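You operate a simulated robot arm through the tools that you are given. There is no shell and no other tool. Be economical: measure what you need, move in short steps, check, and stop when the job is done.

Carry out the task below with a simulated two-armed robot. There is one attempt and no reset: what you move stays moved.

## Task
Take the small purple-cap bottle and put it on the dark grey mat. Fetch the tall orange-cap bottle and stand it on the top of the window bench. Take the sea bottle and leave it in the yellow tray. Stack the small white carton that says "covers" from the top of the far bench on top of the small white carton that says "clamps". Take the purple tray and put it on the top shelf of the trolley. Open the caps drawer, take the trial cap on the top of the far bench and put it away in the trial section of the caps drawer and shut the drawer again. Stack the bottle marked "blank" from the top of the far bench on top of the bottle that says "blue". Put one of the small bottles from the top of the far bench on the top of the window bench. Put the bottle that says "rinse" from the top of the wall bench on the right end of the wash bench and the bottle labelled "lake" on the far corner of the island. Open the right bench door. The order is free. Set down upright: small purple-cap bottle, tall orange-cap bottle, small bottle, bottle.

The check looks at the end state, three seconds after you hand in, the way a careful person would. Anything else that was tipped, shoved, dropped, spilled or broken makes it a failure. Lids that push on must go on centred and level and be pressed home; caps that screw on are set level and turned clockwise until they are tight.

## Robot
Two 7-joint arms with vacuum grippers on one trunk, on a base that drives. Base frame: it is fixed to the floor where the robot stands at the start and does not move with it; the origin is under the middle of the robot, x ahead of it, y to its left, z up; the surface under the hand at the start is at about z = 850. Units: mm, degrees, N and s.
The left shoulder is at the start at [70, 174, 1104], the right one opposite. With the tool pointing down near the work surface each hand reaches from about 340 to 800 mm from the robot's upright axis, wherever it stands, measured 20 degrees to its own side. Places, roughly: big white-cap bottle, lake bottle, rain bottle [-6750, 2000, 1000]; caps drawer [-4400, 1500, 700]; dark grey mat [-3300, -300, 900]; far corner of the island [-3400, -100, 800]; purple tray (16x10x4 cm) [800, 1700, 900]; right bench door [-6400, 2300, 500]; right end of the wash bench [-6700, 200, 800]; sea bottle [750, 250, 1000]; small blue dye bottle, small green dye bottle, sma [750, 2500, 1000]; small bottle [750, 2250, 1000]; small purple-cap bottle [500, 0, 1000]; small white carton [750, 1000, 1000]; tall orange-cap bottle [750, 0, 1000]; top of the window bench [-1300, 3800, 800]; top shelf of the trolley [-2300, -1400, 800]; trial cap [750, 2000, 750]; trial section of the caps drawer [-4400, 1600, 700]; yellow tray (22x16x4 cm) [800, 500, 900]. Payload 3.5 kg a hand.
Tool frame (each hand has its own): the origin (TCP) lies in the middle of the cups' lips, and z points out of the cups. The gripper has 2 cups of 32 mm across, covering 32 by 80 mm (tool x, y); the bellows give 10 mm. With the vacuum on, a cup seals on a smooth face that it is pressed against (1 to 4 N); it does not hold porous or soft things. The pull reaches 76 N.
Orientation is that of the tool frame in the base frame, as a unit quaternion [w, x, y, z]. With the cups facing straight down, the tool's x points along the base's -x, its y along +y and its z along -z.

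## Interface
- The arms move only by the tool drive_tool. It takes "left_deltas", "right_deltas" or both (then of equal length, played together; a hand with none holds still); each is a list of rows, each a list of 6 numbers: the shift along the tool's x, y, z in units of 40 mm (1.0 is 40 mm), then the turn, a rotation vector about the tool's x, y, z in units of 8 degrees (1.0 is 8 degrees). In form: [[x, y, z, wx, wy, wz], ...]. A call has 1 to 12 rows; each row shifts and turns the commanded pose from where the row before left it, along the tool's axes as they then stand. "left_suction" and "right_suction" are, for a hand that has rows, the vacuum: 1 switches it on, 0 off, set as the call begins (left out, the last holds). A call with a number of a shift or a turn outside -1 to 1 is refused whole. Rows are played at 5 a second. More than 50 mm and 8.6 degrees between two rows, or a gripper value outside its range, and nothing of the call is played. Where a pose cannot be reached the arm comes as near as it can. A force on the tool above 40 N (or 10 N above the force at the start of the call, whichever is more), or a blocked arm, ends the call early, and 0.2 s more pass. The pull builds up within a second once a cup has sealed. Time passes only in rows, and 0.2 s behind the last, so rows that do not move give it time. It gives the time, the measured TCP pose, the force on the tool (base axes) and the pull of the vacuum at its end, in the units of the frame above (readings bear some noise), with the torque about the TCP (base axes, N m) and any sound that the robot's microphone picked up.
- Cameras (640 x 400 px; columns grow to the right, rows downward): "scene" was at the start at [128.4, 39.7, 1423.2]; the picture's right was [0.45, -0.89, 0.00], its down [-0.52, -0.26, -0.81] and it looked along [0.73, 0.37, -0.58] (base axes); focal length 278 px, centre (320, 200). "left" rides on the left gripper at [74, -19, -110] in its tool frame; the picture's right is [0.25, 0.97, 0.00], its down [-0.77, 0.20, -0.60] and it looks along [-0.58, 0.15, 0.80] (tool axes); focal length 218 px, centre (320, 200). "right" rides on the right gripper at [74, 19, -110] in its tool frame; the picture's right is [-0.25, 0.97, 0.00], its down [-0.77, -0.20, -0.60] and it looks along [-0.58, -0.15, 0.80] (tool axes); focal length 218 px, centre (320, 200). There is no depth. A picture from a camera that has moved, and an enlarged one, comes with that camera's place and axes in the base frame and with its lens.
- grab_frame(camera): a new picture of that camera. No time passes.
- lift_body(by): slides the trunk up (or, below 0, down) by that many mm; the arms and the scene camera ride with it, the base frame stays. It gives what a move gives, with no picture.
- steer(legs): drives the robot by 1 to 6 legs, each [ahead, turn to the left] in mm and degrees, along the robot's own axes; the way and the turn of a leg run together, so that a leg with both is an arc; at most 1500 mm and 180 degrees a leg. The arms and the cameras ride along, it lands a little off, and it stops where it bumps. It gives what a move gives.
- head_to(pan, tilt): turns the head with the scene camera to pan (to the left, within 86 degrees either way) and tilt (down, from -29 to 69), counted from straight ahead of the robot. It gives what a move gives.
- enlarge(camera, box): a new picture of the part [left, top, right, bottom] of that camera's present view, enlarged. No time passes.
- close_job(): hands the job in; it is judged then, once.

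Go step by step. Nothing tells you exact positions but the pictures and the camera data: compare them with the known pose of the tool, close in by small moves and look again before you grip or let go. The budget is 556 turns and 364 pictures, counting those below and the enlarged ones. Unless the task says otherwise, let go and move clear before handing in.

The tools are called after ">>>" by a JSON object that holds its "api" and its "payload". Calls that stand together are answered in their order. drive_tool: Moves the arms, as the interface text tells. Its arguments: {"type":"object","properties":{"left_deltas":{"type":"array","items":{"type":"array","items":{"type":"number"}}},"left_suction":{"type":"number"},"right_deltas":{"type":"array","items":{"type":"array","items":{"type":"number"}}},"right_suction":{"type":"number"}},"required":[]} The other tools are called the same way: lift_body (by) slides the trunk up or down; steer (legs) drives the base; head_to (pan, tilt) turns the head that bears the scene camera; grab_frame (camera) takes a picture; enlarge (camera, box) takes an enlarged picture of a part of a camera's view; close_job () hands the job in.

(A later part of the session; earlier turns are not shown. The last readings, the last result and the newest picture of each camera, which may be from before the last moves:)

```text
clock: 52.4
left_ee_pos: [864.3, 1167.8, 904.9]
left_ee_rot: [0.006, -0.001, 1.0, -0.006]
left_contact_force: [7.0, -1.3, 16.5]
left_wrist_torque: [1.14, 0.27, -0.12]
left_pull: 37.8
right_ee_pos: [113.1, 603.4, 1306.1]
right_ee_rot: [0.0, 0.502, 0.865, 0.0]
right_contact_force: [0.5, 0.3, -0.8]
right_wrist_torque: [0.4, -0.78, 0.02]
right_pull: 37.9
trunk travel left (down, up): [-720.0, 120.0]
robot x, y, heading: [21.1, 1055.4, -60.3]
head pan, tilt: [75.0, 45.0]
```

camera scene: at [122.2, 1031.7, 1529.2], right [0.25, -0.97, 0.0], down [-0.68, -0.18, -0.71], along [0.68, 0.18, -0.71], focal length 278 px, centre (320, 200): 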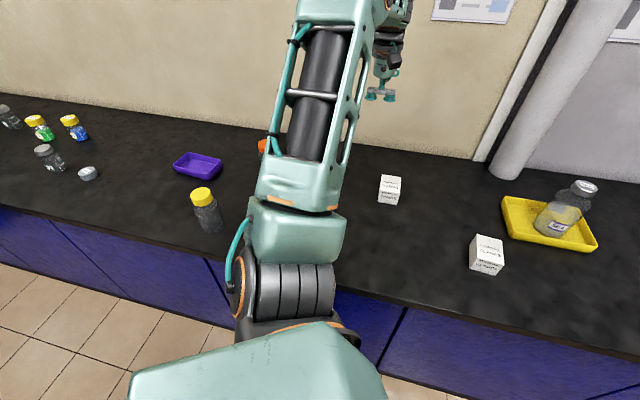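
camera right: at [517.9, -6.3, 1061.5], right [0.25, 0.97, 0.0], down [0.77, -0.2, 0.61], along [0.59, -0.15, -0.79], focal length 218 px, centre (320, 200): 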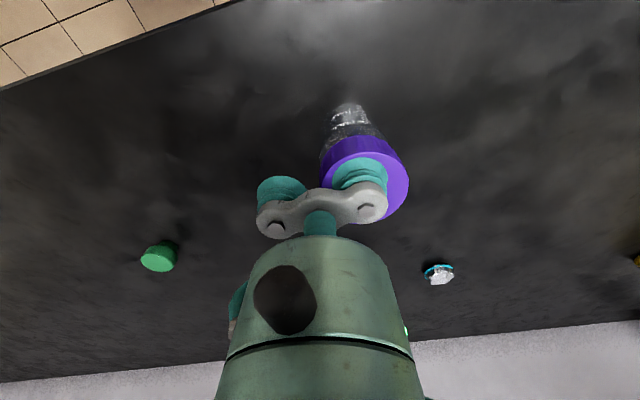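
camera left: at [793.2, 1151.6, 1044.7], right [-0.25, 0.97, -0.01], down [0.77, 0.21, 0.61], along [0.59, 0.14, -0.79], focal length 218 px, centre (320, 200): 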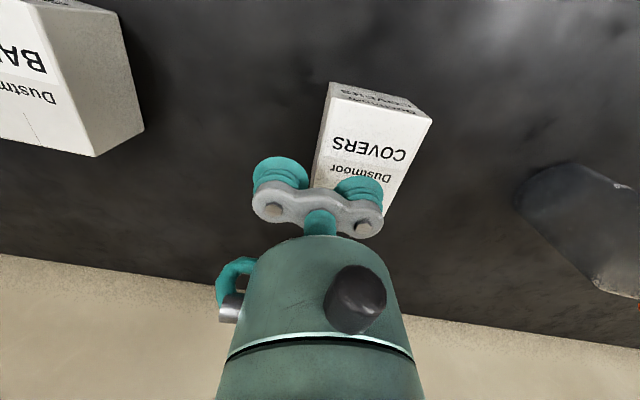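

>>> {"api": "drive_tool", "payload": {"left_deltas": [[0, 0, -0.3, 0, 0, 0], [0, 0, -0.7, 0, 0, 0], [0, 0, -1, 0, 0, 0], [0, 0, -1, 0, 0, 0], [0, 0, -1, 0, 0, 0.875], [0.261, -0.933, 0, 0, 0, 0], [0.261, -0.933, 0, 0, 0, 0], [0.261, -0.933, 0, 0, 0, 0], [0.261, -0.933, 0, 0, 0, 0], [0.261, -0.933, 0, 0, 0, 0], [0.261, -0.933, 0, 0, 0, 0], [0.261, -0.933, 0, 0, 0, 0]]}}

>>> {"api": "drive_tool", "payload": {"left_deltas": [[0.261, -0.933, 0, 0, 0, 0], [0.261, -0.933, 0, 0, 0, 0], [0.261, -0.933, 0, 0, 0, 0], [0.261, -0.933, 0, 0, 0, 0], [0.261, -0.933, 0, 0, 0, 0], [0.261, -0.933, 0, 0, 0, 0], [0.261, -0.933, 0, 0, 0, 0]]}}

>>> {"api": "grab_frame", "payload": {"camera": "scene"}}

>>> {"api": "grab_frame", "payload": {"camera": "left"}}

```text
clock: 55.0
left_ee_pos: [756.1, 920.4, 1064.4]
left_ee_rot: [0.005, 0.06, 0.998, -0.004]
left_contact_force: [0.0, 0.5, -1.4]
left_wrist_torque: [0.8, -0.08, -0.01]
left_pull: 37.9
right_ee_pos: [115.0, 603.2, 1306.8]
right_ee_rot: [0.0, 0.502, 0.865, 0.0]
right_contact_force: [-0.8, -0.3, -1.3]
right_wrist_torque: [0.41, -0.75, 0.02]
right_pull: 37.9
trunk travel left (down, up): [-720.0, 120.0]
robot x, y, heading: [14.9, 1057.5, -60.3]
head pan, tilt: [75.0, 45.0]
```

```text
clock: 56.6
left_ee_pos: [654.2, 669.3, 1065.9]
left_ee_rot: [0.005, 0.06, 0.998, -0.005]
left_contact_force: [0.7, -0.5, -1.1]
left_wrist_torque: [0.8, -0.12, 0.01]
left_pull: 37.5
right_ee_pos: [115.0, 602.7, 1306.7]
right_ee_rot: [0.0, 0.501, 0.865, 0.001]
right_contact_force: [0.2, -0.7, -1.4]
right_wrist_torque: [0.41, -0.81, 0.02]
right_pull: 38.1
trunk travel left (down, up): [-720.0, 120.0]
robot x, y, heading: [15.8, 1054.6, -60.4]
head pan, tilt: [75.0, 45.0]
```

```text
335 pictures are left
camera scene: at [120.7, 1030.2, 1529.3], right [0.25, -0.97, 0.0], down [-0.68, -0.18, -0.71], along [0.68, 0.18, -0.71], focal length 278 px, centre (320, 200)
```

scene: 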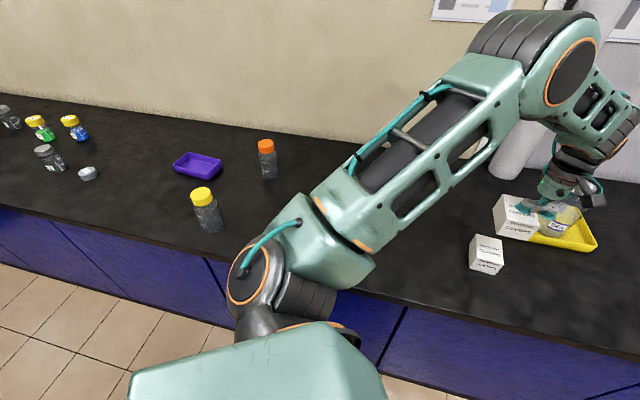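

```text
334 pictures are left
camera left: at [578.5, 659.6, 1175.2], right [-0.14, 0.99, -0.01], down [0.78, 0.11, 0.61], along [0.61, 0.07, -0.79], focal length 218 px, centre (320, 200)
```

left: 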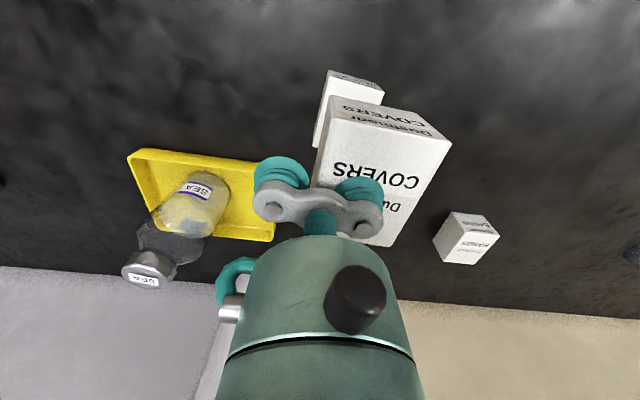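

>>> {"api": "drive_tool", "payload": {"left_deltas": [[0, 0, 1, 0, 0, 0], [0, 0, 1, 0, 0, 0], [0, 0, 0.25, 0, 0, 0]]}}

>>> {"api": "enlarge", "payload": {"camera": "scene", "box": [440, 180, 600, 290]}}

>>> {"api": "grab_frame", "payload": {"camera": "left"}}

```text
clock: 57.4
left_ee_pos: [655.6, 669.8, 978.5]
left_ee_rot: [0.006, 0.06, 0.998, -0.006]
left_contact_force: [-0.6, -0.2, -0.9]
left_wrist_torque: [0.79, -0.1, -0.04]
left_pull: 38.1
right_ee_pos: [115.2, 604.6, 1306.7]
right_ee_rot: [0.001, 0.502, 0.865, 0.0]
right_contact_force: [0.1, 0.5, -1.7]
right_wrist_torque: [0.34, -0.77, 0.04]
right_pull: 37.2
trunk travel left (down, up): [-720.0, 120.0]
robot x, y, heading: [16.4, 1057.3, -60.3]
head pan, tilt: [75.0, 45.0]
```

```text
3.64 times, centred on (520, 235) of scene
camera zoom: at [120.9, 1033.2, 1529.4], right [0.25, -0.97, 0.0], down [-0.68, -0.18, -0.71], along [0.68, 0.18, -0.71], focal length 1009 px, centre (-407, 73)
```

zoom: 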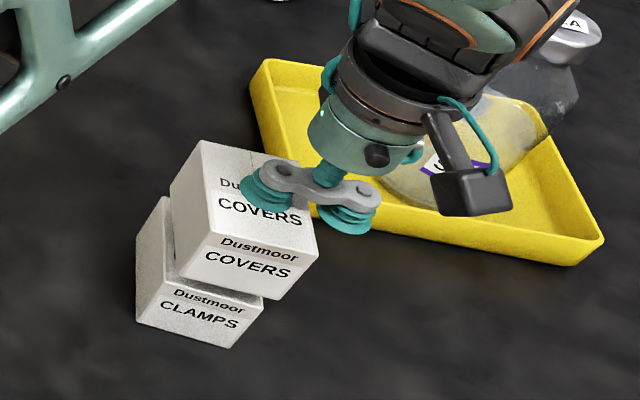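

```text
332 pictures are left
camera left: at [579.0, 661.1, 1086.3], right [-0.13, 0.99, -0.01], down [0.78, 0.12, 0.61], along [0.61, 0.07, -0.79], focal length 218 px, centre (320, 200)
```

left: 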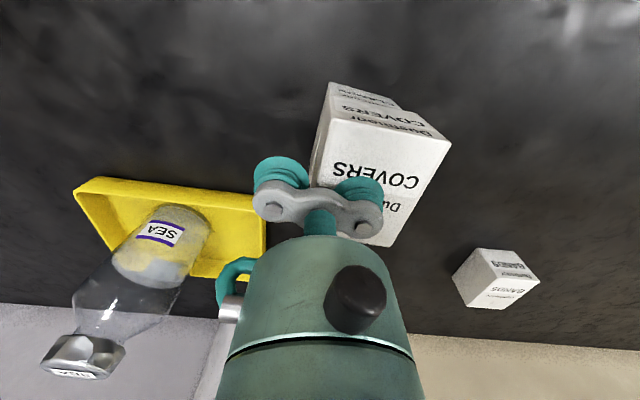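

The held carton sits about 8 mm short in x; I shift it and lower to contact.

>>> {"api": "drive_tool", "payload": {"left_deltas": [[-0.2, -0.03, 0, 0, 0, 0], [0, 0, 0.3, 0, 0, 0], [0, 0, 0.1, 0, 0, 0], [0, 0, 0.06, 0, 0, 0], [0, 0, 0, 0, 0, 0]]}}

```text
clock: 58.6
left_ee_pos: [663.0, 667.3, 960.9]
left_ee_rot: [0.007, 0.06, 0.998, -0.007]
left_contact_force: [4.4, -1.2, 12.3]
left_wrist_torque: [1.09, 0.1, -0.07]
left_pull: 37.5
right_ee_pos: [114.5, 604.5, 1307.0]
right_ee_rot: [0.001, 0.501, 0.865, 0.0]
right_contact_force: [0.4, 0.4, -1.0]
right_wrist_torque: [0.41, -0.74, 0.01]
right_pull: 38.0
trunk travel left (down, up): [-720.0, 120.0]
robot x, y, heading: [18.2, 1055.8, -60.2]
head pan, tilt: [75.0, 45.0]
```

>>> {"api": "drive_tool", "payload": {"left_deltas": [[0, 0, -0.07, 0, 0, 0], [0, 0, 0, 0, 0, 0]]}}

>>> {"api": "drive_tool", "payload": {"left_deltas": [[0, 0, 0, 0, 0, 0], [0, 0, 0, 0, 0, 0], [0, 0, -0.1, 0, 0, 0], [0, 0, -0.2, 0, 0, 0], [0, 0, -1, 0, 0, 0], [0, 0, -1, 0, 0, 0], [0, 0, -1, 0, 0, 0], [0, 0, -1, 0, 0, 0], [0, 0, -1, 0, 0, 0]], "left_suction": 0}}

>>> {"api": "enlarge", "payload": {"camera": "scene", "box": [440, 180, 600, 290]}}

```text
clock: 59.2
left_ee_pos: [663.2, 667.3, 961.3]
left_ee_rot: [0.004, 0.061, 0.998, -0.006]
left_contact_force: [-0.2, 0.0, -1.3]
left_wrist_torque: [0.79, -0.11, 0.01]
left_pull: 37.9
right_ee_pos: [114.8, 604.3, 1305.3]
right_ee_rot: [0.0, 0.501, 0.865, -0.001]
right_contact_force: [1.1, 0.5, -1.2]
right_wrist_torque: [0.42, -0.79, 0.06]
right_pull: 37.7
trunk travel left (down, up): [-720.0, 120.0]
robot x, y, heading: [17.3, 1052.9, -60.1]
head pan, tilt: [75.0, 45.0]
```

```text
clock: 61.2
left_ee_pos: [661.1, 671.7, 1175.0]
left_ee_rot: [0.006, 0.061, 0.998, -0.006]
left_contact_force: [-0.3, 1.4, 0.2]
left_wrist_torque: [-0.03, -0.03, -0.04]
left_pull: 0.0
right_ee_pos: [115.1, 604.4, 1306.8]
right_ee_rot: [0.001, 0.502, 0.865, 0.0]
right_contact_force: [0.2, 0.5, -1.6]
right_wrist_torque: [0.43, -0.76, 0.03]
right_pull: 38.0
trunk travel left (down, up): [-720.0, 120.0]
robot x, y, heading: [16.2, 1055.2, -60.2]
head pan, tilt: [75.0, 45.0]
```

```text
3.64 times, centred on (520, 235) of scene
camera zoom: at [120.3, 1033.0, 1529.3], right [0.25, -0.97, 0.0], down [-0.68, -0.18, -0.71], along [0.68, 0.18, -0.71], focal length 1009 px, centre (-407, 73)
```

zoom: 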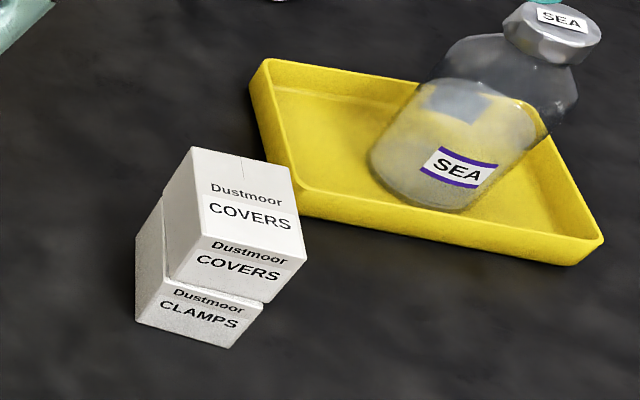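

Covers is stacked on clamps. Next I look at the bottle group further along.

>>> {"api": "enlarge", "payload": {"camera": "scene", "box": [0, 90, 290, 250]}}

```text
2.21 times, centred on (145, 170) of scene
camera zoom: at [120.3, 1033.0, 1529.3], right [0.25, -0.97, 0.0], down [-0.68, -0.18, -0.71], along [0.68, 0.18, -0.71], focal length 612 px, centre (706, 266)
```

zoom: 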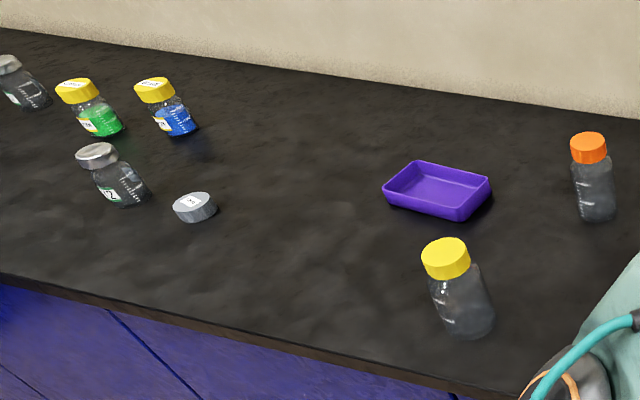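

>>> {"api": "steer", "payload": {"legs": [[-90, 0], [0, -30], [-1150, 0], [0, 30], [88, 0]]}}

>>> {"api": "head_to", "payload": {"pan": 75, "tilt": 45}}

>>> {"api": "grab_frame", "payload": {"camera": "scene"}}

>>> {"api": "grab_frame", "payload": {"camera": "left"}}

```text
clock: 71.3
left_ee_pos: [659.2, 1814.7, 1176.4]
left_ee_rot: [0.007, 0.06, 0.998, -0.008]
left_contact_force: [-0.5, 0.1, -0.2]
left_wrist_torque: [-0.01, 0.0, 0.01]
left_pull: 0.0
right_ee_pos: [113.7, 1750.0, 1308.4]
right_ee_rot: [0.002, 0.503, 0.865, -0.001]
right_contact_force: [0.5, -0.6, 0.0]
right_wrist_torque: [0.36, -0.85, 0.05]
right_pull: 37.9
trunk travel left (down, up): [-720.0, 120.0]
robot x, y, heading: [19.0, 2198.4, -60.7]
head pan, tilt: [75.0, 45.0]
```

```text
clock: 71.9
left_ee_pos: [662.2, 1813.0, 1173.4]
left_ee_rot: [0.005, 0.062, 0.998, -0.006]
left_contact_force: [0.3, -0.3, 0.2]
left_wrist_torque: [0.01, -0.01, 0.01]
left_pull: 0.2
right_ee_pos: [114.3, 1745.9, 1307.2]
right_ee_rot: [0.0, 0.503, 0.864, 0.0]
right_contact_force: [0.4, 0.2, -1.0]
right_wrist_torque: [0.36, -0.83, 0.03]
right_pull: 37.6
trunk travel left (down, up): [-720.0, 120.0]
robot x, y, heading: [18.7, 2195.6, -60.3]
head pan, tilt: [75.0, 45.0]
```

```text
329 pictures are left
camera scene: at [120.9, 2175.2, 1529.4], right [0.25, -0.97, 0.0], down [-0.68, -0.18, -0.71], along [0.68, 0.18, -0.71], focal length 278 px, centre (320, 200)
```

scene: 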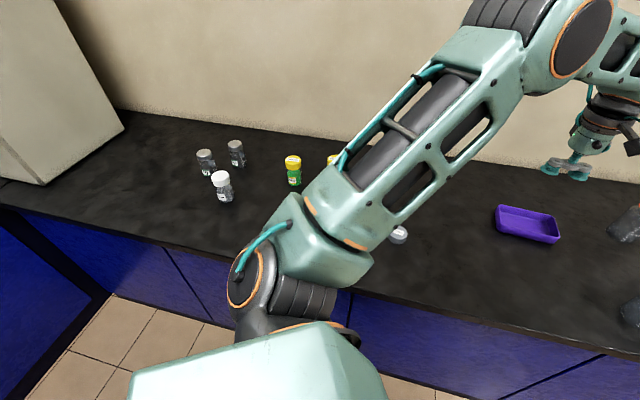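

```text
328 pictures are left
camera left: at [585.4, 1804.1, 1283.6], right [-0.13, 0.99, -0.02], down [0.78, 0.12, 0.61], along [0.61, 0.07, -0.79], focal length 218 px, centre (320, 200)
```

left: 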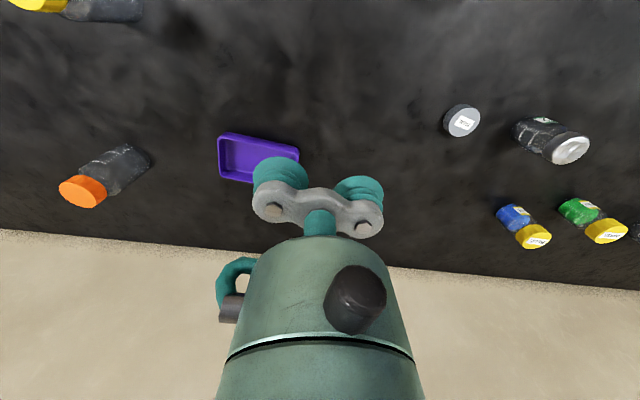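

>>> {"api": "enlarge", "payload": {"camera": "scene", "box": [180, 130, 340, 230]}}

>>> {"api": "enlarge", "payload": {"camera": "left", "box": [430, 90, 640, 260]}}

```text
4.00 times, centred on (260, 180) of scene
camera zoom: at [120.9, 2175.2, 1529.4], right [0.25, -0.97, 0.0], down [-0.68, -0.18, -0.71], along [0.68, 0.18, -0.71], focal length 1110 px, centre (560, 280)
```

zoom: 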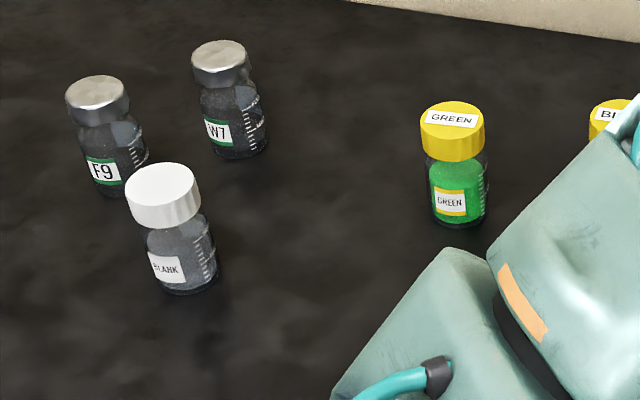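

```text
2.35 times, centred on (535, 175) of left
camera zoom: at [585.4, 1804.1, 1283.6], right [-0.13, 0.99, -0.02], down [0.78, 0.12, 0.61], along [0.61, 0.07, -0.79], focal length 514 px, centre (-186, 259)
```

zoom: 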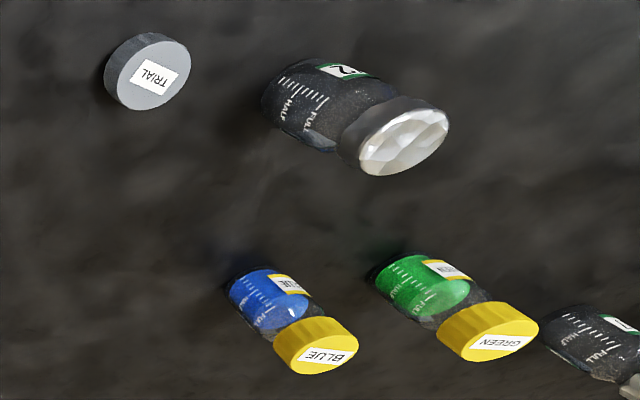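

The bottle marked BLANK (white cap) is at about [694, 2657], BLUE (yellow cap) at about [877, 2318]. I move the left hand over toward the blank bottle, high up.

>>> {"api": "drive_tool", "payload": {"left_deltas": [[0, 0, 0, 0, 0, -0.875], [-0.038, 0.976, 0, 0, 0, 0], [-0.038, 0.976, 0, 0, 0, 0], [-0.038, 0.976, 0, 0, 0, 0], [-0.038, 0.976, 0, 0, 0, 0], [-0.038, 0.976, 0, 0, 0, 0], [-0.038, 0.976, 0, 0, 0, 0], [-0.038, 0.976, 0, 0, 0, 0], [-0.038, 0.976, 0, 0, 0, 0], [-0.038, 0.976, 0, 0, 0, 0], [-0.038, 0.976, 0, 0, 0, 0]]}}

>>> {"api": "drive_tool", "payload": {"left_deltas": [[-0.038, 0.976, 0, 0, 0, 0], [-0.038, 0.976, 0, 0, 0, 0], [-0.038, 0.976, 0, 0, 0, 0], [-0.038, 0.976, 0, 0, 0, 0], [-0.038, 0.976, 0, 0, 0, 0], [-0.038, 0.976, 0, 0, 0, 0], [-0.038, 0.976, 0, 0, 0, 0], [-0.038, 0.976, 0, 0, 0, 0], [-0.038, 0.976, 0, 0, 0, 0]]}}

>>> {"api": "grab_frame", "payload": {"camera": "left"}}

>>> {"api": "grab_frame", "payload": {"camera": "scene"}}

```text
clock: 74.3
left_ee_pos: [675.4, 2204.0, 1167.7]
left_ee_rot: [0.005, -0.001, 1.0, -0.008]
left_contact_force: [-0.2, -0.1, 0.0]
left_wrist_torque: [-0.03, 0.02, -0.01]
left_pull: 0.2
right_ee_pos: [115.9, 1746.9, 1307.6]
right_ee_rot: [0.0, 0.502, 0.865, -0.001]
right_contact_force: [-0.6, 0.5, -1.8]
right_wrist_torque: [0.38, -0.83, 0.03]
right_pull: 37.6
trunk travel left (down, up): [-720.0, 120.0]
robot x, y, heading: [21.4, 2196.4, -60.5]
head pan, tilt: [75.0, 45.0]
```

```text
clock: 76.3
left_ee_pos: [691.8, 2555.3, 1163.6]
left_ee_rot: [0.004, 0.001, 1.0, -0.007]
left_contact_force: [0.2, 0.6, -0.5]
left_wrist_torque: [-0.02, 0.02, 0.01]
left_pull: 0.1
right_ee_pos: [116.0, 1748.0, 1307.7]
right_ee_rot: [0.0, 0.502, 0.865, -0.002]
right_contact_force: [-0.4, 0.8, -0.8]
right_wrist_torque: [0.39, -0.86, 0.03]
right_pull: 37.8
trunk travel left (down, up): [-720.0, 120.0]
robot x, y, heading: [17.4, 2199.6, -60.4]
head pan, tilt: [75.0, 45.0]
```

```text
325 pictures are left
camera left: at [617.5, 2537.8, 1271.7], right [-0.25, 0.97, -0.02], down [0.77, 0.21, 0.61], along [0.59, 0.14, -0.79], focal length 218 px, centre (320, 200)
```

left: 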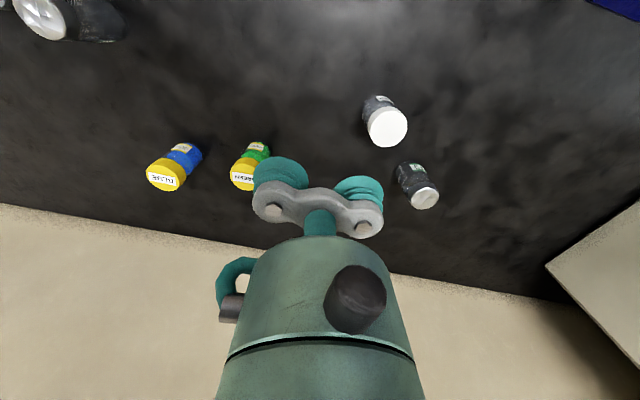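

```text
324 pictures are left
camera scene: at [123.2, 2176.2, 1529.2], right [0.25, -0.97, 0.0], down [-0.68, -0.18, -0.71], along [0.68, 0.18, -0.71], focal length 278 px, centre (320, 200)
```

scene: 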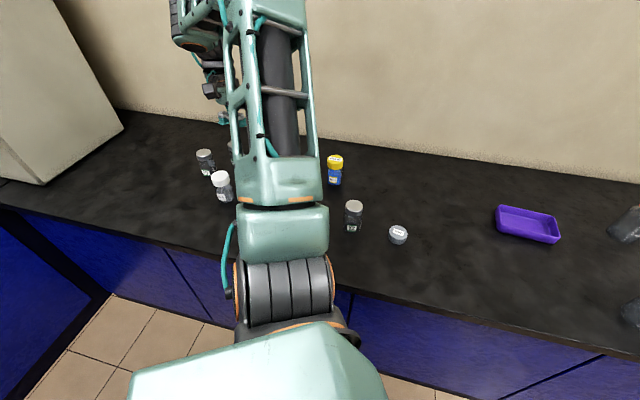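

>>> {"api": "drive_tool", "payload": {"left_deltas": [[-0.06, 0.96, 0, 0, 0, 0], [-0.06, 0.96, 0, 0, 0, 0], [0, 0, 1, 0, 0, 0], [0, 0, 1, 0, 0, 0], [0, 0, 1, 0, 0, 0], [0, 0, 1, 0, 0, 0], [0, 0, 0.5, 0, 0, 0]]}}

>>> {"api": "grab_frame", "payload": {"camera": "left"}}

```text
clock: 77.9
left_ee_pos: [697.5, 2619.6, 980.2]
left_ee_rot: [0.004, 0.0, 1.0, -0.007]
left_contact_force: [-0.6, -0.1, 0.6]
left_wrist_torque: [0.02, 0.02, 0.0]
left_pull: 0.0
left hand out of reach, approached as far as the arm can: row 2
right_ee_pos: [116.2, 1746.1, 1306.9]
right_ee_rot: [0.001, 0.503, 0.865, 0.0]
right_contact_force: [0.3, -0.3, 0.3]
right_wrist_torque: [0.39, -0.81, 0.03]
right_pull: 37.1
trunk travel left (down, up): [-720.0, 120.0]
robot x, y, heading: [18.2, 2198.6, -60.4]
head pan, tilt: [75.0, 45.0]
```

```text
323 pictures are left
camera left: at [622.5, 2602.4, 1089.9], right [-0.25, 0.97, -0.02], down [0.77, 0.21, 0.61], along [0.59, 0.14, -0.79], focal length 218 px, centre (320, 200)
```

left: 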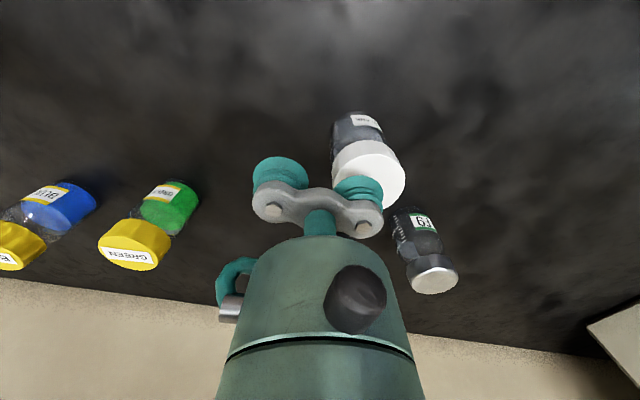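

>>> {"api": "drive_tool", "payload": {"left_deltas": [[0, 0.3, 0, 0, 0, 0], [0, 0, 0.15, 0, 0, 0]]}}

>>> {"api": "grab_frame", "payload": {"camera": "left"}}

```text
clock: 78.5
left_ee_pos: [696.6, 2631.8, 974.9]
left_ee_rot: [0.004, 0.0, 1.0, -0.007]
left_contact_force: [-0.4, 0.7, -0.3]
left_wrist_torque: [-0.01, -0.01, -0.01]
left_pull: 0.0
right_ee_pos: [115.2, 1745.9, 1307.7]
right_ee_rot: [-0.001, 0.502, 0.865, -0.001]
right_contact_force: [-0.1, 0.2, -0.8]
right_wrist_torque: [0.35, -0.83, 0.07]
right_pull: 37.9
trunk travel left (down, up): [-720.0, 120.0]
robot x, y, heading: [19.4, 2197.8, -60.6]
head pan, tilt: [75.0, 45.0]
```

```text
322 pictures are left
camera left: at [622.8, 2613.5, 1083.8], right [-0.25, 0.97, -0.02], down [0.77, 0.21, 0.61], along [0.59, 0.14, -0.79], focal length 218 px, centre (320, 200)
```

left: 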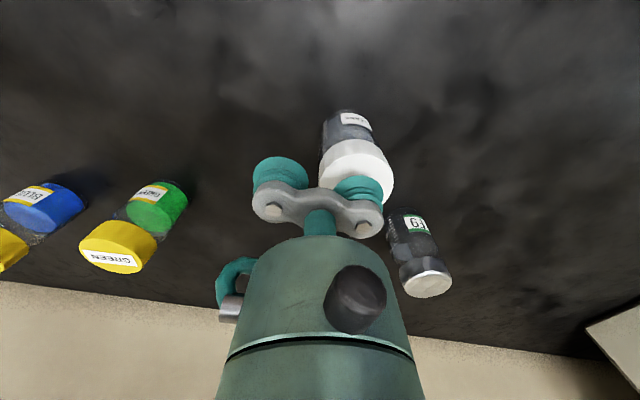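

Centred now. I go down onto the cap with vacuum.

>>> {"api": "drive_tool", "payload": {"left_deltas": [[0, 0, 0.25, 0, 0, 0], [0, 0, 0.1, 0, 0, 0], [0, 0, 0.08, 0, 0, 0], [0, 0, 0.07, 0, 0, 0], [0, 0, 0, 0, 0, 0], [0, 0, 0, 0, 0, 0]], "left_suction": 1}}

```text
clock: 79.9
left_ee_pos: [695.3, 2630.8, 955.1]
left_ee_rot: [0.005, -0.001, 1.0, -0.007]
left_contact_force: [0.2, 0.5, -0.2]
left_wrist_torque: [0.88, 0.0, 0.04]
left_pull: 38.0
right_ee_pos: [116.6, 1745.5, 1307.2]
right_ee_rot: [-0.001, 0.502, 0.865, 0.0]
right_contact_force: [-0.7, 0.3, -1.4]
right_wrist_torque: [0.39, -0.82, 0.05]
right_pull: 37.5
trunk travel left (down, up): [-720.0, 120.0]
robot x, y, heading: [18.7, 2196.6, -60.2]
head pan, tilt: [75.0, 45.0]
```

Sealed. I lift and carry it toward the blue bottle.

>>> {"api": "drive_tool", "payload": {"left_deltas": [[0, 0, -0.3, 0, 0, 0], [0, 0, -0.7, 0, 0, 0], [0, 0, -1, 0, 0, 0], [0, -0.2, -1, 0, 0, 0], [0, -0.2, -1, 0, 0, 0], [0, -0.3, -0.5, 0, 0, 0]]}}

>>> {"api": "drive_tool", "payload": {"left_deltas": [[-0.5, -0.858, 0, 0, 0, 0], [-0.5, -0.858, 0, 0, 0, 0], [-0.5, -0.858, 0, 0, 0, 0], [-0.5, -0.858, 0, 0, 0, 0], [-0.5, -0.858, 0, 0, 0, 0], [-0.5, -0.858, 0, 0, 0, 0], [-0.5, -0.858, 0, 0, 0, 0], [-0.5, -0.858, 0, 0, 0, 0], [-0.4, -0.858, 0, 0, 0, 0]]}}

>>> {"api": "grab_frame", "payload": {"camera": "left"}}

>>> {"api": "enlarge", "payload": {"camera": "scene", "box": [240, 100, 440, 240]}}

```text
clock: 81.3
left_ee_pos: [695.2, 2604.3, 1135.9]
left_ee_rot: [0.005, -0.001, 1.0, -0.007]
left_contact_force: [-0.5, -0.3, -2.1]
left_wrist_torque: [0.91, -0.1, 0.02]
left_pull: 37.6
right_ee_pos: [116.4, 1744.9, 1307.1]
right_ee_rot: [0.0, 0.502, 0.865, 0.0]
right_contact_force: [-0.5, 0.2, -1.5]
right_wrist_torque: [0.41, -0.8, 0.03]
right_pull: 37.2
trunk travel left (down, up): [-720.0, 120.0]
robot x, y, heading: [18.9, 2198.0, -60.4]
head pan, tilt: [75.0, 45.0]
```

```text
clock: 83.3
left_ee_pos: [871.6, 2293.7, 1141.8]
left_ee_rot: [0.005, -0.001, 1.0, -0.005]
left_contact_force: [-0.4, -0.1, -1.7]
left_wrist_torque: [0.86, -0.02, 0.03]
left_pull: 38.3
right_ee_pos: [116.8, 1744.8, 1306.9]
right_ee_rot: [-0.001, 0.502, 0.865, 0.0]
right_contact_force: [0.7, 0.2, -1.6]
right_wrist_torque: [0.36, -0.83, 0.0]
right_pull: 37.9
trunk travel left (down, up): [-720.0, 120.0]
robot x, y, heading: [21.6, 2198.4, -60.6]
head pan, tilt: [75.0, 45.0]
```

```text
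321 pictures are left
camera left: at [798.0, 2276.4, 1249.7], right [-0.26, 0.97, -0.01], down [0.77, 0.21, 0.61], along [0.59, 0.14, -0.79], focal length 218 px, centre (320, 200)
```

left: 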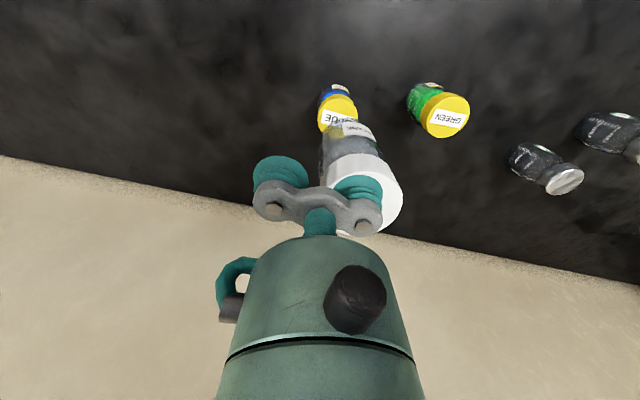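

```text
2.86 times, centred on (340, 170) of scene
camera zoom: at [123.0, 2172.3, 1529.2], right [0.25, -0.97, 0.0], down [-0.68, -0.18, -0.71], along [0.68, 0.18, -0.71], focal length 793 px, centre (263, 286)
```

zoom: 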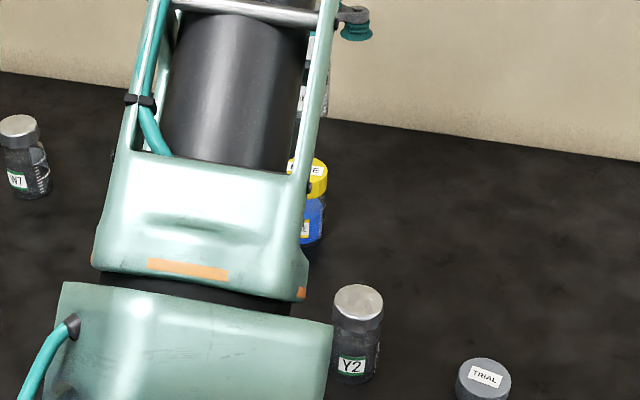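

Alignment checks within a few mm; I shift +5 mm in x and come down near.

>>> {"api": "drive_tool", "payload": {"left_deltas": [[-0.12, 0.01, 0, 0, 0, 0], [0, 0, 1, 0, 0, 0], [0, 0, 0.6, 0, 0, 0], [0, 0, 0, 0, 0, 0]]}}

>>> {"api": "grab_frame", "payload": {"camera": "left"}}

>>> {"api": "enlarge", "payload": {"camera": "scene", "box": [290, 100, 390, 200]}}

```text
clock: 84.3
left_ee_pos: [877.5, 2294.5, 1078.3]
left_ee_rot: [0.005, -0.001, 1.0, -0.005]
left_contact_force: [-0.6, 0.3, -2.5]
left_wrist_torque: [0.89, -0.04, 0.02]
left_pull: 37.9
right_ee_pos: [115.3, 1746.7, 1308.2]
right_ee_rot: [0.001, 0.502, 0.865, 0.0]
right_contact_force: [0.3, -0.6, -1.2]
right_wrist_torque: [0.43, -0.85, 0.05]
right_pull: 37.6
trunk travel left (down, up): [-720.0, 120.0]
robot x, y, heading: [18.3, 2195.5, -60.4]
head pan, tilt: [75.0, 45.0]
```

```text
319 pictures are left
camera left: at [802.4, 2277.4, 1186.6], right [-0.25, 0.97, -0.02], down [0.76, 0.21, 0.61], along [0.59, 0.14, -0.79], focal length 218 px, centre (320, 200)
```

left: 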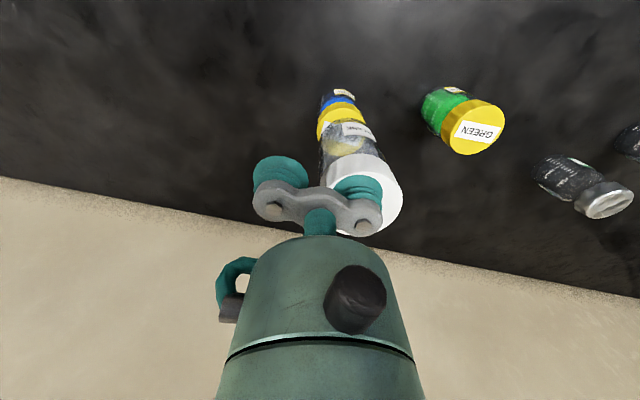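

```text
4.00 times, centred on (340, 150) of scene
camera zoom: at [121.0, 2173.6, 1529.3], right [0.25, -0.97, 0.0], down [-0.68, -0.18, -0.71], along [0.68, 0.18, -0.71], focal length 1110 px, centre (240, 400)
```

zoom: 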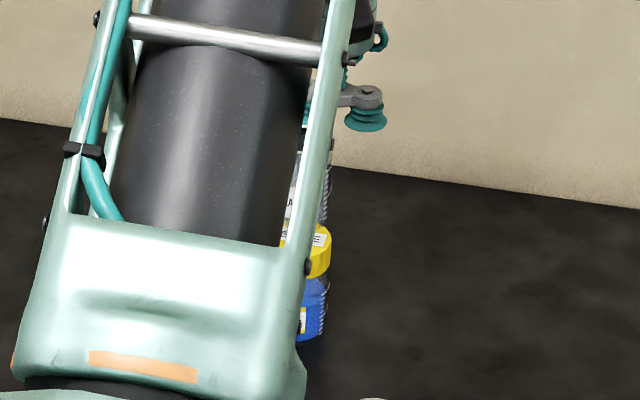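

>>> {"api": "enlarge", "payload": {"camera": "left", "box": [270, 70, 430, 190]}}

```text
3.33 times, centred on (350, 130) of left
camera zoom: at [802.4, 2277.4, 1186.6], right [-0.25, 0.97, -0.02], down [0.76, 0.21, 0.61], along [0.59, 0.14, -0.79], focal length 728 px, centre (220, 433)
```

zoom: 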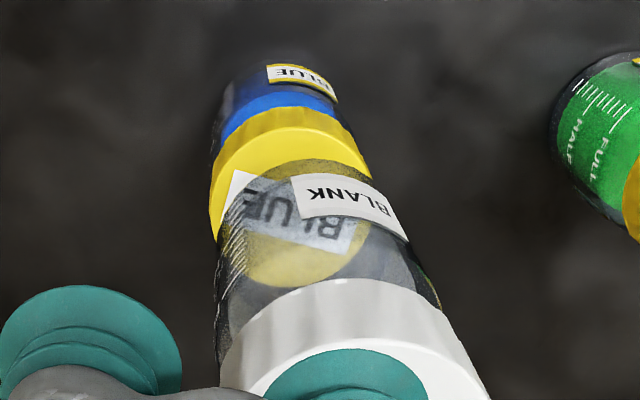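

Blank is nearly centred over blue; I nudge 3 mm in x and lower to contact.

>>> {"api": "drive_tool", "payload": {"left_deltas": [[-0.08, 0, 0, 0, 0, 0], [0, 0, 0.3, 0, 0, 0], [0, 0, 0.1, 0, 0, 0], [0, 0, 0.05, 0, 0, 0], [0, 0, 0.0, 0, 0, 0]]}}

```text
clock: 85.5
left_ee_pos: [878.9, 2295.9, 1059.9]
left_ee_rot: [0.004, -0.001, 1.0, -0.007]
left_contact_force: [0.7, -0.2, -2.3]
left_wrist_torque: [0.92, -0.05, 0.01]
left_pull: 37.9
right_ee_pos: [115.5, 1746.6, 1306.4]
right_ee_rot: [0.0, 0.502, 0.865, 0.0]
right_contact_force: [0.6, 0.0, -1.5]
right_wrist_torque: [0.4, -0.83, -0.01]
right_pull: 38.0
trunk travel left (down, up): [-720.0, 120.0]
robot x, y, heading: [17.8, 2195.8, -60.5]
head pan, tilt: [75.0, 45.0]
```

>>> {"api": "drive_tool", "payload": {"left_deltas": [[0, 0, 0.05, 0, 0, 0], [0, 0, 0.05, 0, 0, 0], [0, 0, 0.0, 0, 0, 0]]}}

```text
clock: 86.3
left_ee_pos: [880.0, 2294.2, 1057.7]
left_ee_rot: [0.006, 0.001, 1.0, -0.006]
left_contact_force: [1.7, -2.3, 11.5]
left_wrist_torque: [1.24, -0.11, -0.04]
left_pull: 38.0
right_ee_pos: [113.9, 1745.5, 1307.6]
right_ee_rot: [0.001, 0.502, 0.865, 0.001]
right_contact_force: [1.1, -0.1, -1.5]
right_wrist_torque: [0.38, -0.8, -0.03]
right_pull: 38.4
trunk travel left (down, up): [-720.0, 120.0]
robot x, y, heading: [17.9, 2196.1, -60.2]
head pan, tilt: [75.0, 45.0]
```

>>> {"api": "drive_tool", "payload": {"left_deltas": [[0, 0, -0.055, 0, 0, 0], [0, 0, 0, 0, 0, 0]]}}

>>> {"api": "enlarge", "payload": {"camera": "left", "box": [270, 70, 430, 190]}}

```text
clock: 86.9
left_ee_pos: [880.6, 2295.4, 1057.7]
left_ee_rot: [0.005, -0.001, 1.0, -0.007]
left_contact_force: [0.7, -1.3, 1.5]
left_wrist_torque: [0.92, -0.08, 0.03]
left_pull: 37.7
right_ee_pos: [115.2, 1745.8, 1306.8]
right_ee_rot: [0.0, 0.502, 0.865, 0.0]
right_contact_force: [0.6, 0.0, -1.2]
right_wrist_torque: [0.4, -0.84, 0.04]
right_pull: 37.8
trunk travel left (down, up): [-720.0, 120.0]
robot x, y, heading: [16.7, 2195.2, -60.2]
head pan, tilt: [75.0, 45.0]
```

```text
3.33 times, centred on (350, 130) of left
camera zoom: at [805.5, 2277.2, 1166.4], right [-0.25, 0.97, -0.01], down [0.77, 0.21, 0.61], along [0.59, 0.14, -0.79], focal length 728 px, centre (220, 433)
```

zoom: 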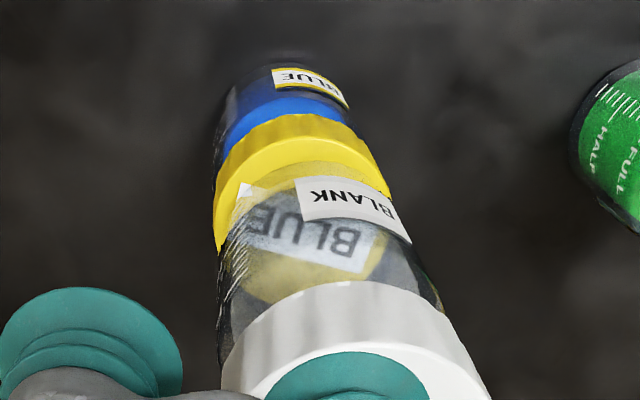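

Blank is touching, about 4 mm off centre. I lift slightly, correct and set it down again.

>>> {"api": "drive_tool", "payload": {"left_deltas": [[0, 0, -0.12, 0, 0, 0], [0.09, -0.08, 0, 0, 0, 0], [0, 0, 0.1, 0, 0, 0], [0, 0, 0.04, 0, 0, 0], [0, 0, 0, 0, 0, 0]]}}

>>> {"api": "enlarge", "payload": {"camera": "left", "box": [270, 70, 430, 190]}}

```text
clock: 88.1
left_ee_pos: [875.9, 2290.5, 1057.3]
left_ee_rot: [0.005, 0.001, 1.0, -0.006]
left_contact_force: [0.8, 0.2, 3.0]
left_wrist_torque: [1.1, -0.04, 0.0]
left_pull: 37.7
right_ee_pos: [115.9, 1746.8, 1307.1]
right_ee_rot: [0.0, 0.502, 0.865, 0.0]
right_contact_force: [0.2, 0.4, -0.9]
right_wrist_torque: [0.37, -0.81, 0.07]
right_pull: 37.7
trunk travel left (down, up): [-720.0, 120.0]
robot x, y, heading: [17.1, 2200.2, -60.4]
head pan, tilt: [75.0, 45.0]
```

```text
3.33 times, centred on (350, 130) of left
camera zoom: at [801.4, 2273.9, 1166.2], right [-0.25, 0.97, -0.02], down [0.76, 0.21, 0.61], along [0.59, 0.14, -0.79], focal length 728 px, centre (220, 433)
```

zoom: 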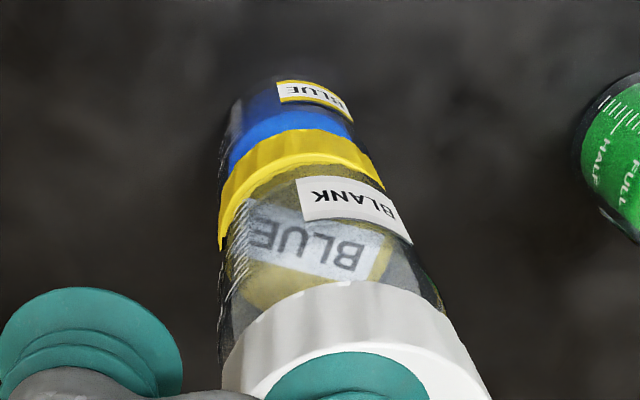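

Centred well. Release and rise.

>>> {"api": "drive_tool", "payload": {"left_deltas": [[0, 0, -0.03, 0, 0, 0], [0, 0, 0, 0, 0, 0]]}}

>>> {"api": "drive_tool", "payload": {"left_deltas": [[0, 0, 0, 0, 0, 0], [0, 0, 0, 0, 0, 0], [0, 0, -0.1, 0, 0, 0], [0, 0, -0.2, 0, 0, 0], [0, 0, -0.7, 0, 0, 0], [0, 0, -1, 0, 0, 0], [0, 0, -1, 0, 0, 0]], "left_suction": 0}}

>>> {"api": "grab_frame", "payload": {"camera": "left"}}

```text
clock: 88.7
left_ee_pos: [875.0, 2292.4, 1057.4]
left_ee_rot: [0.004, -0.001, 1.0, -0.006]
left_contact_force: [-0.1, 0.0, -1.8]
left_wrist_torque: [0.85, -0.06, -0.01]
left_pull: 37.9
right_ee_pos: [115.9, 1746.0, 1307.3]
right_ee_rot: [0.0, 0.503, 0.864, 0.001]
right_contact_force: [0.8, 0.3, -1.6]
right_wrist_torque: [0.39, -0.8, 0.01]
right_pull: 38.2
trunk travel left (down, up): [-720.0, 120.0]
robot x, y, heading: [15.4, 2197.8, -60.2]
head pan, tilt: [75.0, 45.0]
```

```text
clock: 90.3
left_ee_pos: [873.9, 2292.7, 1178.2]
left_ee_rot: [0.005, -0.001, 1.0, -0.006]
left_contact_force: [-0.4, -0.8, 0.4]
left_wrist_torque: [0.01, -0.02, 0.02]
left_pull: 0.2
right_ee_pos: [115.4, 1746.3, 1307.0]
right_ee_rot: [0.0, 0.502, 0.865, 0.0]
right_contact_force: [0.3, 0.1, -1.2]
right_wrist_torque: [0.38, -0.81, 0.04]
right_pull: 37.4
trunk travel left (down, up): [-720.0, 120.0]
robot x, y, heading: [19.9, 2196.5, -60.2]
head pan, tilt: [75.0, 45.0]
```

```text
314 pictures are left
camera left: at [799.6, 2275.7, 1287.8], right [-0.25, 0.97, -0.01], down [0.76, 0.21, 0.61], along [0.59, 0.14, -0.79], focal length 218 px, centre (320, 200)
```

left: 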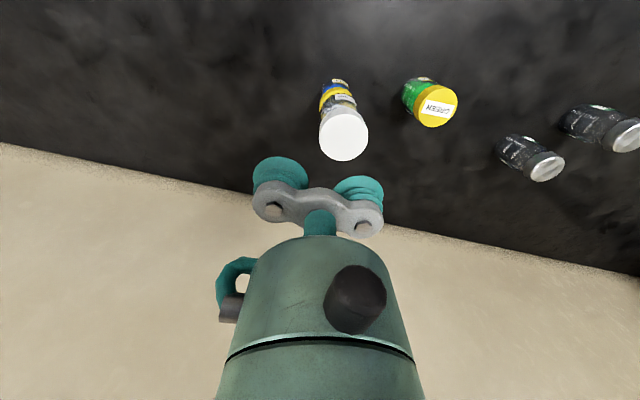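

Stack is good. Next the small bottle Y2 near [683, 2211]; I move the left hand over it.

>>> {"api": "drive_tool", "payload": {"left_deltas": [[0.955, -0.53, 0, 0, 0, 0], [0.955, -0.53, 0, 0, 0, 0], [0.955, -0.53, 0, 0, 0, 0], [0.955, -0.53, 0, 0, 0, 0], [0.955, -0.53, 0, 0, 0, 0], [0, 0, 1, 0, 0, 0], [0, 0, 1, 0, 0, 0]]}}

>>> {"api": "grab_frame", "payload": {"camera": "left"}}

>>> {"api": "enlarge", "payload": {"camera": "scene", "box": [180, 120, 440, 280]}}

```text
clock: 91.9
left_ee_pos: [686.1, 2188.1, 1095.6]
left_ee_rot: [0.003, 0.0, 1.0, -0.006]
left_contact_force: [1.0, -0.3, 0.1]
left_wrist_torque: [-0.02, 0.02, 0.0]
left_pull: 0.0
right_ee_pos: [117.5, 1745.4, 1307.0]
right_ee_rot: [0.0, 0.502, 0.865, -0.001]
right_contact_force: [0.0, 1.0, -1.6]
right_wrist_torque: [0.4, -0.79, 0.06]
right_pull: 37.7
trunk travel left (down, up): [-720.0, 120.0]
robot x, y, heading: [18.9, 2197.5, -60.5]
head pan, tilt: [75.0, 45.0]
```

```text
313 pictures are left
camera left: at [612.0, 2169.6, 1205.3], right [-0.25, 0.97, -0.01], down [0.77, 0.21, 0.61], along [0.59, 0.14, -0.79], focal length 218 px, centre (320, 200)
```

left: 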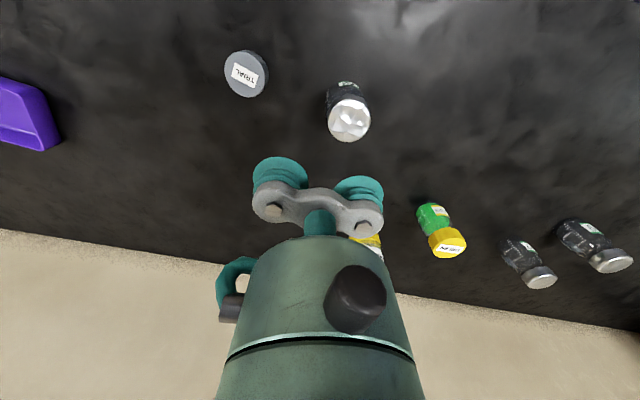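

```text
2.46 times, centred on (310, 200) of scene
camera zoom: at [124.7, 2173.9, 1529.1], right [0.25, -0.97, 0.0], down [-0.69, -0.18, -0.71], along [0.68, 0.18, -0.71], focal length 683 px, centre (345, 200)
```

zoom: 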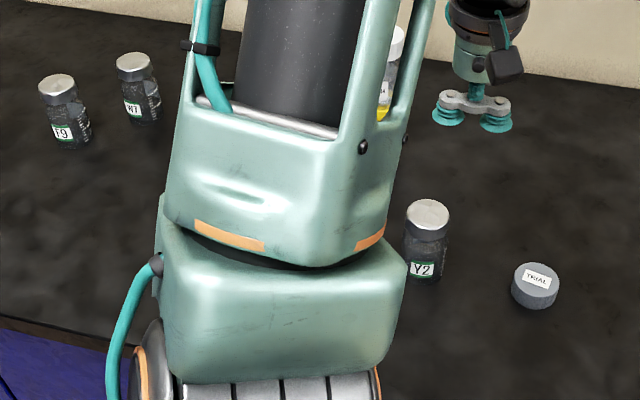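

>>> {"api": "drive_tool", "payload": {"left_deltas": [[0.07, 0.18, 0, 0, 0, 0], [0, 0, 1, 0, 0, 0], [0, 0, 1, 0, 0, 0], [0, 0, 1, 0, 0, 0]]}}

>>> {"api": "grab_frame", "payload": {"camera": "left"}}

```text
clock: 92.9
left_ee_pos: [685.7, 2191.4, 976.3]
left_ee_rot: [0.004, -0.001, 1.0, -0.007]
left_contact_force: [0.5, 0.1, 0.3]
left_wrist_torque: [0.02, 0.0, 0.0]
left_pull: 0.2
right_ee_pos: [117.9, 1745.7, 1306.1]
right_ee_rot: [0.0, 0.502, 0.865, -0.001]
right_contact_force: [0.3, 1.1, -1.1]
right_wrist_torque: [0.38, -0.81, 0.04]
right_pull: 37.7
trunk travel left (down, up): [-720.0, 120.0]
robot x, y, heading: [20.5, 2197.3, -60.4]
head pan, tilt: [75.0, 45.0]
```

```text
311 pictures are left
camera left: at [610.7, 2174.0, 1085.3], right [-0.25, 0.97, -0.02], down [0.77, 0.21, 0.61], along [0.59, 0.14, -0.79], focal length 218 px, centre (320, 200)
```

left: 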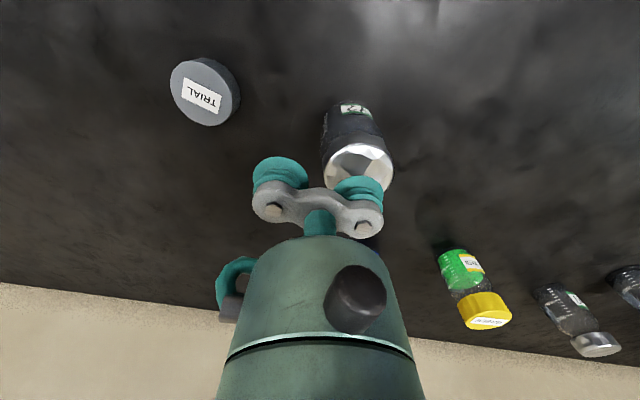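

>>> {"api": "drive_tool", "payload": {"left_deltas": [[0.06, 0, 0.25, 0, 0, 0], [0, 0, 0.15, 0, 0, 0], [0, 0, 0.07, 0, 0, 0], [0, 0, 0.07, 0, 0, 0], [0, 0, 0.07, 0, 0, 0], [0, 0, 0, 0, 0, 0], [0, 0, 0, 0, 0, 0]], "left_suction": 1}}

```text
clock: 94.5
left_ee_pos: [681.9, 2190.8, 954.4]
left_ee_rot: [0.006, 0.0, 1.0, -0.007]
left_contact_force: [0.9, -2.0, 7.7]
left_wrist_torque: [0.96, 0.02, -0.05]
left_pull: 37.9
right_ee_pos: [114.4, 1745.2, 1306.3]
right_ee_rot: [0.0, 0.502, 0.865, 0.0]
right_contact_force: [-0.3, -0.3, -1.0]
right_wrist_torque: [0.4, -0.83, 0.04]
right_pull: 37.5
trunk travel left (down, up): [-720.0, 120.0]
robot x, y, heading: [19.4, 2197.1, -60.4]
head pan, tilt: [75.0, 45.0]
```

Sealed on Y2. I lift it, pull it in toward the robot and bring the hand back to its neutral yaw for driving.

>>> {"api": "drive_tool", "payload": {"left_deltas": [[0, 0, -0.3, 0, 0, 0], [0, 0, -0.7, 0, 0, 0], [0, 0, -1, 0, 0, 0], [0, 0, -1, 0, 0, 0], [0.62, -0.94, -0.5, 0, 0, 0], [0.62, -0.94, -0.5, 0, 0, 0], [0.62, -0.94, 0, 0, 0, 0], [0.62, -0.94, 0, 0, 0, 0], [0.62, -0.94, 0, 0, 0, 0], [0.62, -0.94, 0, 0, 0, 0], [0.62, -0.94, 0, 0, 0, 0], [0.62, -0.94, 0, 0, 0, 0]]}}

>>> {"api": "drive_tool", "payload": {"left_deltas": [[0, 0, 0, 0, 0, 0.94], [0, 0, 0, 0, 0, 0.94], [0, 0, 0, 0, 0, 0.94], [0, 0, 0, 0, 0, 0.94], [0, 0, 0, 0, 0, 0.94], [0, 0, 0, 0, 0, 0.94], [0, 0, 0, 0, 0, 0.94], [0, 0, 0, 0, 0, 0.94]]}}

>>> {"api": "steer", "payload": {"legs": [[-300, 0], [0, 150], [300, 0]]}}

>>> {"api": "head_to", "payload": {"pan": 10, "tilt": 25}}

>>> {"api": "grab_frame", "payload": {"camera": "scene"}}

```text
clock: 97.1
left_ee_pos: [479.3, 1892.1, 1115.6]
left_ee_rot: [0.005, -0.001, 1.0, -0.006]
left_contact_force: [-0.3, -0.7, -1.6]
left_wrist_torque: [0.78, 0.05, -0.04]
left_pull: 37.4
right_ee_pos: [113.4, 1743.1, 1306.4]
right_ee_rot: [0.001, 0.502, 0.865, 0.001]
right_contact_force: [0.4, 0.2, -2.1]
right_wrist_torque: [0.44, -0.8, 0.06]
right_pull: 37.7
trunk travel left (down, up): [-720.0, 120.0]
robot x, y, heading: [16.1, 2196.9, -60.3]
head pan, tilt: [75.0, 45.0]
```

```text
clock: 98.9
left_ee_pos: [480.8, 1891.4, 1115.4]
left_ee_rot: [0.007, 0.502, 0.865, -0.004]
left_contact_force: [0.0, -0.7, -1.4]
left_wrist_torque: [0.4, -0.64, 0.0]
left_pull: 38.0
right_ee_pos: [116.3, 1746.4, 1307.6]
right_ee_rot: [0.0, 0.503, 0.864, 0.001]
right_contact_force: [-0.7, 1.4, -1.1]
right_wrist_torque: [0.39, -0.76, 0.04]
right_pull: 37.6
trunk travel left (down, up): [-720.0, 120.0]
robot x, y, heading: [24.8, 2199.1, -60.6]
head pan, tilt: [75.0, 45.0]
```

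```text
clock: 108.8
left_ee_pos: [-391.0, 3248.9, 1116.1]
left_ee_rot: [-0.005, 0.712, -0.702, -0.007]
left_contact_force: [-0.1, 0.5, -1.9]
left_wrist_torque: [-0.07, 0.78, -0.02]
left_pull: 37.5
right_ee_pos: [1.1, 3200.1, 1308.0]
right_ee_rot: [-0.001, 0.71, -0.704, -0.001]
right_contact_force: [0.1, -0.4, -1.3]
right_wrist_torque: [0.09, 0.93, 0.04]
right_pull: 37.4
trunk travel left (down, up): [-720.0, 120.0]
robot x, y, heading: [-135.7, 2761.1, 90.5]
head pan, tilt: [75.0, 45.0]
```

```text
clock: 110.2
left_ee_pos: [-389.4, 3251.6, 1115.0]
left_ee_rot: [-0.005, 0.712, -0.702, -0.007]
left_contact_force: [-0.5, -0.4, -2.0]
left_wrist_torque: [-0.07, 0.74, -0.01]
left_pull: 38.1
right_ee_pos: [1.1, 3202.1, 1307.6]
right_ee_rot: [0.0, 0.711, -0.704, 0.0]
right_contact_force: [0.9, -0.2, -1.7]
right_wrist_torque: [0.04, 0.91, 0.05]
right_pull: 38.1
trunk travel left (down, up): [-720.0, 120.0]
robot x, y, heading: [-132.1, 2757.3, 90.9]
head pan, tilt: [10.0, 25.0]
```

```text
310 pictures are left
camera scene: at [-151.0, 2900.7, 1559.8], right [0.98, 0.18, 0.0], down [0.08, -0.42, -0.91], along [-0.17, 0.89, -0.42], focal length 278 px, centre (320, 200)
```

scene: 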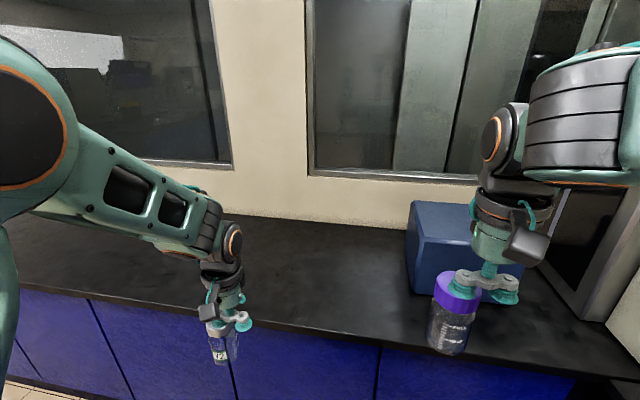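

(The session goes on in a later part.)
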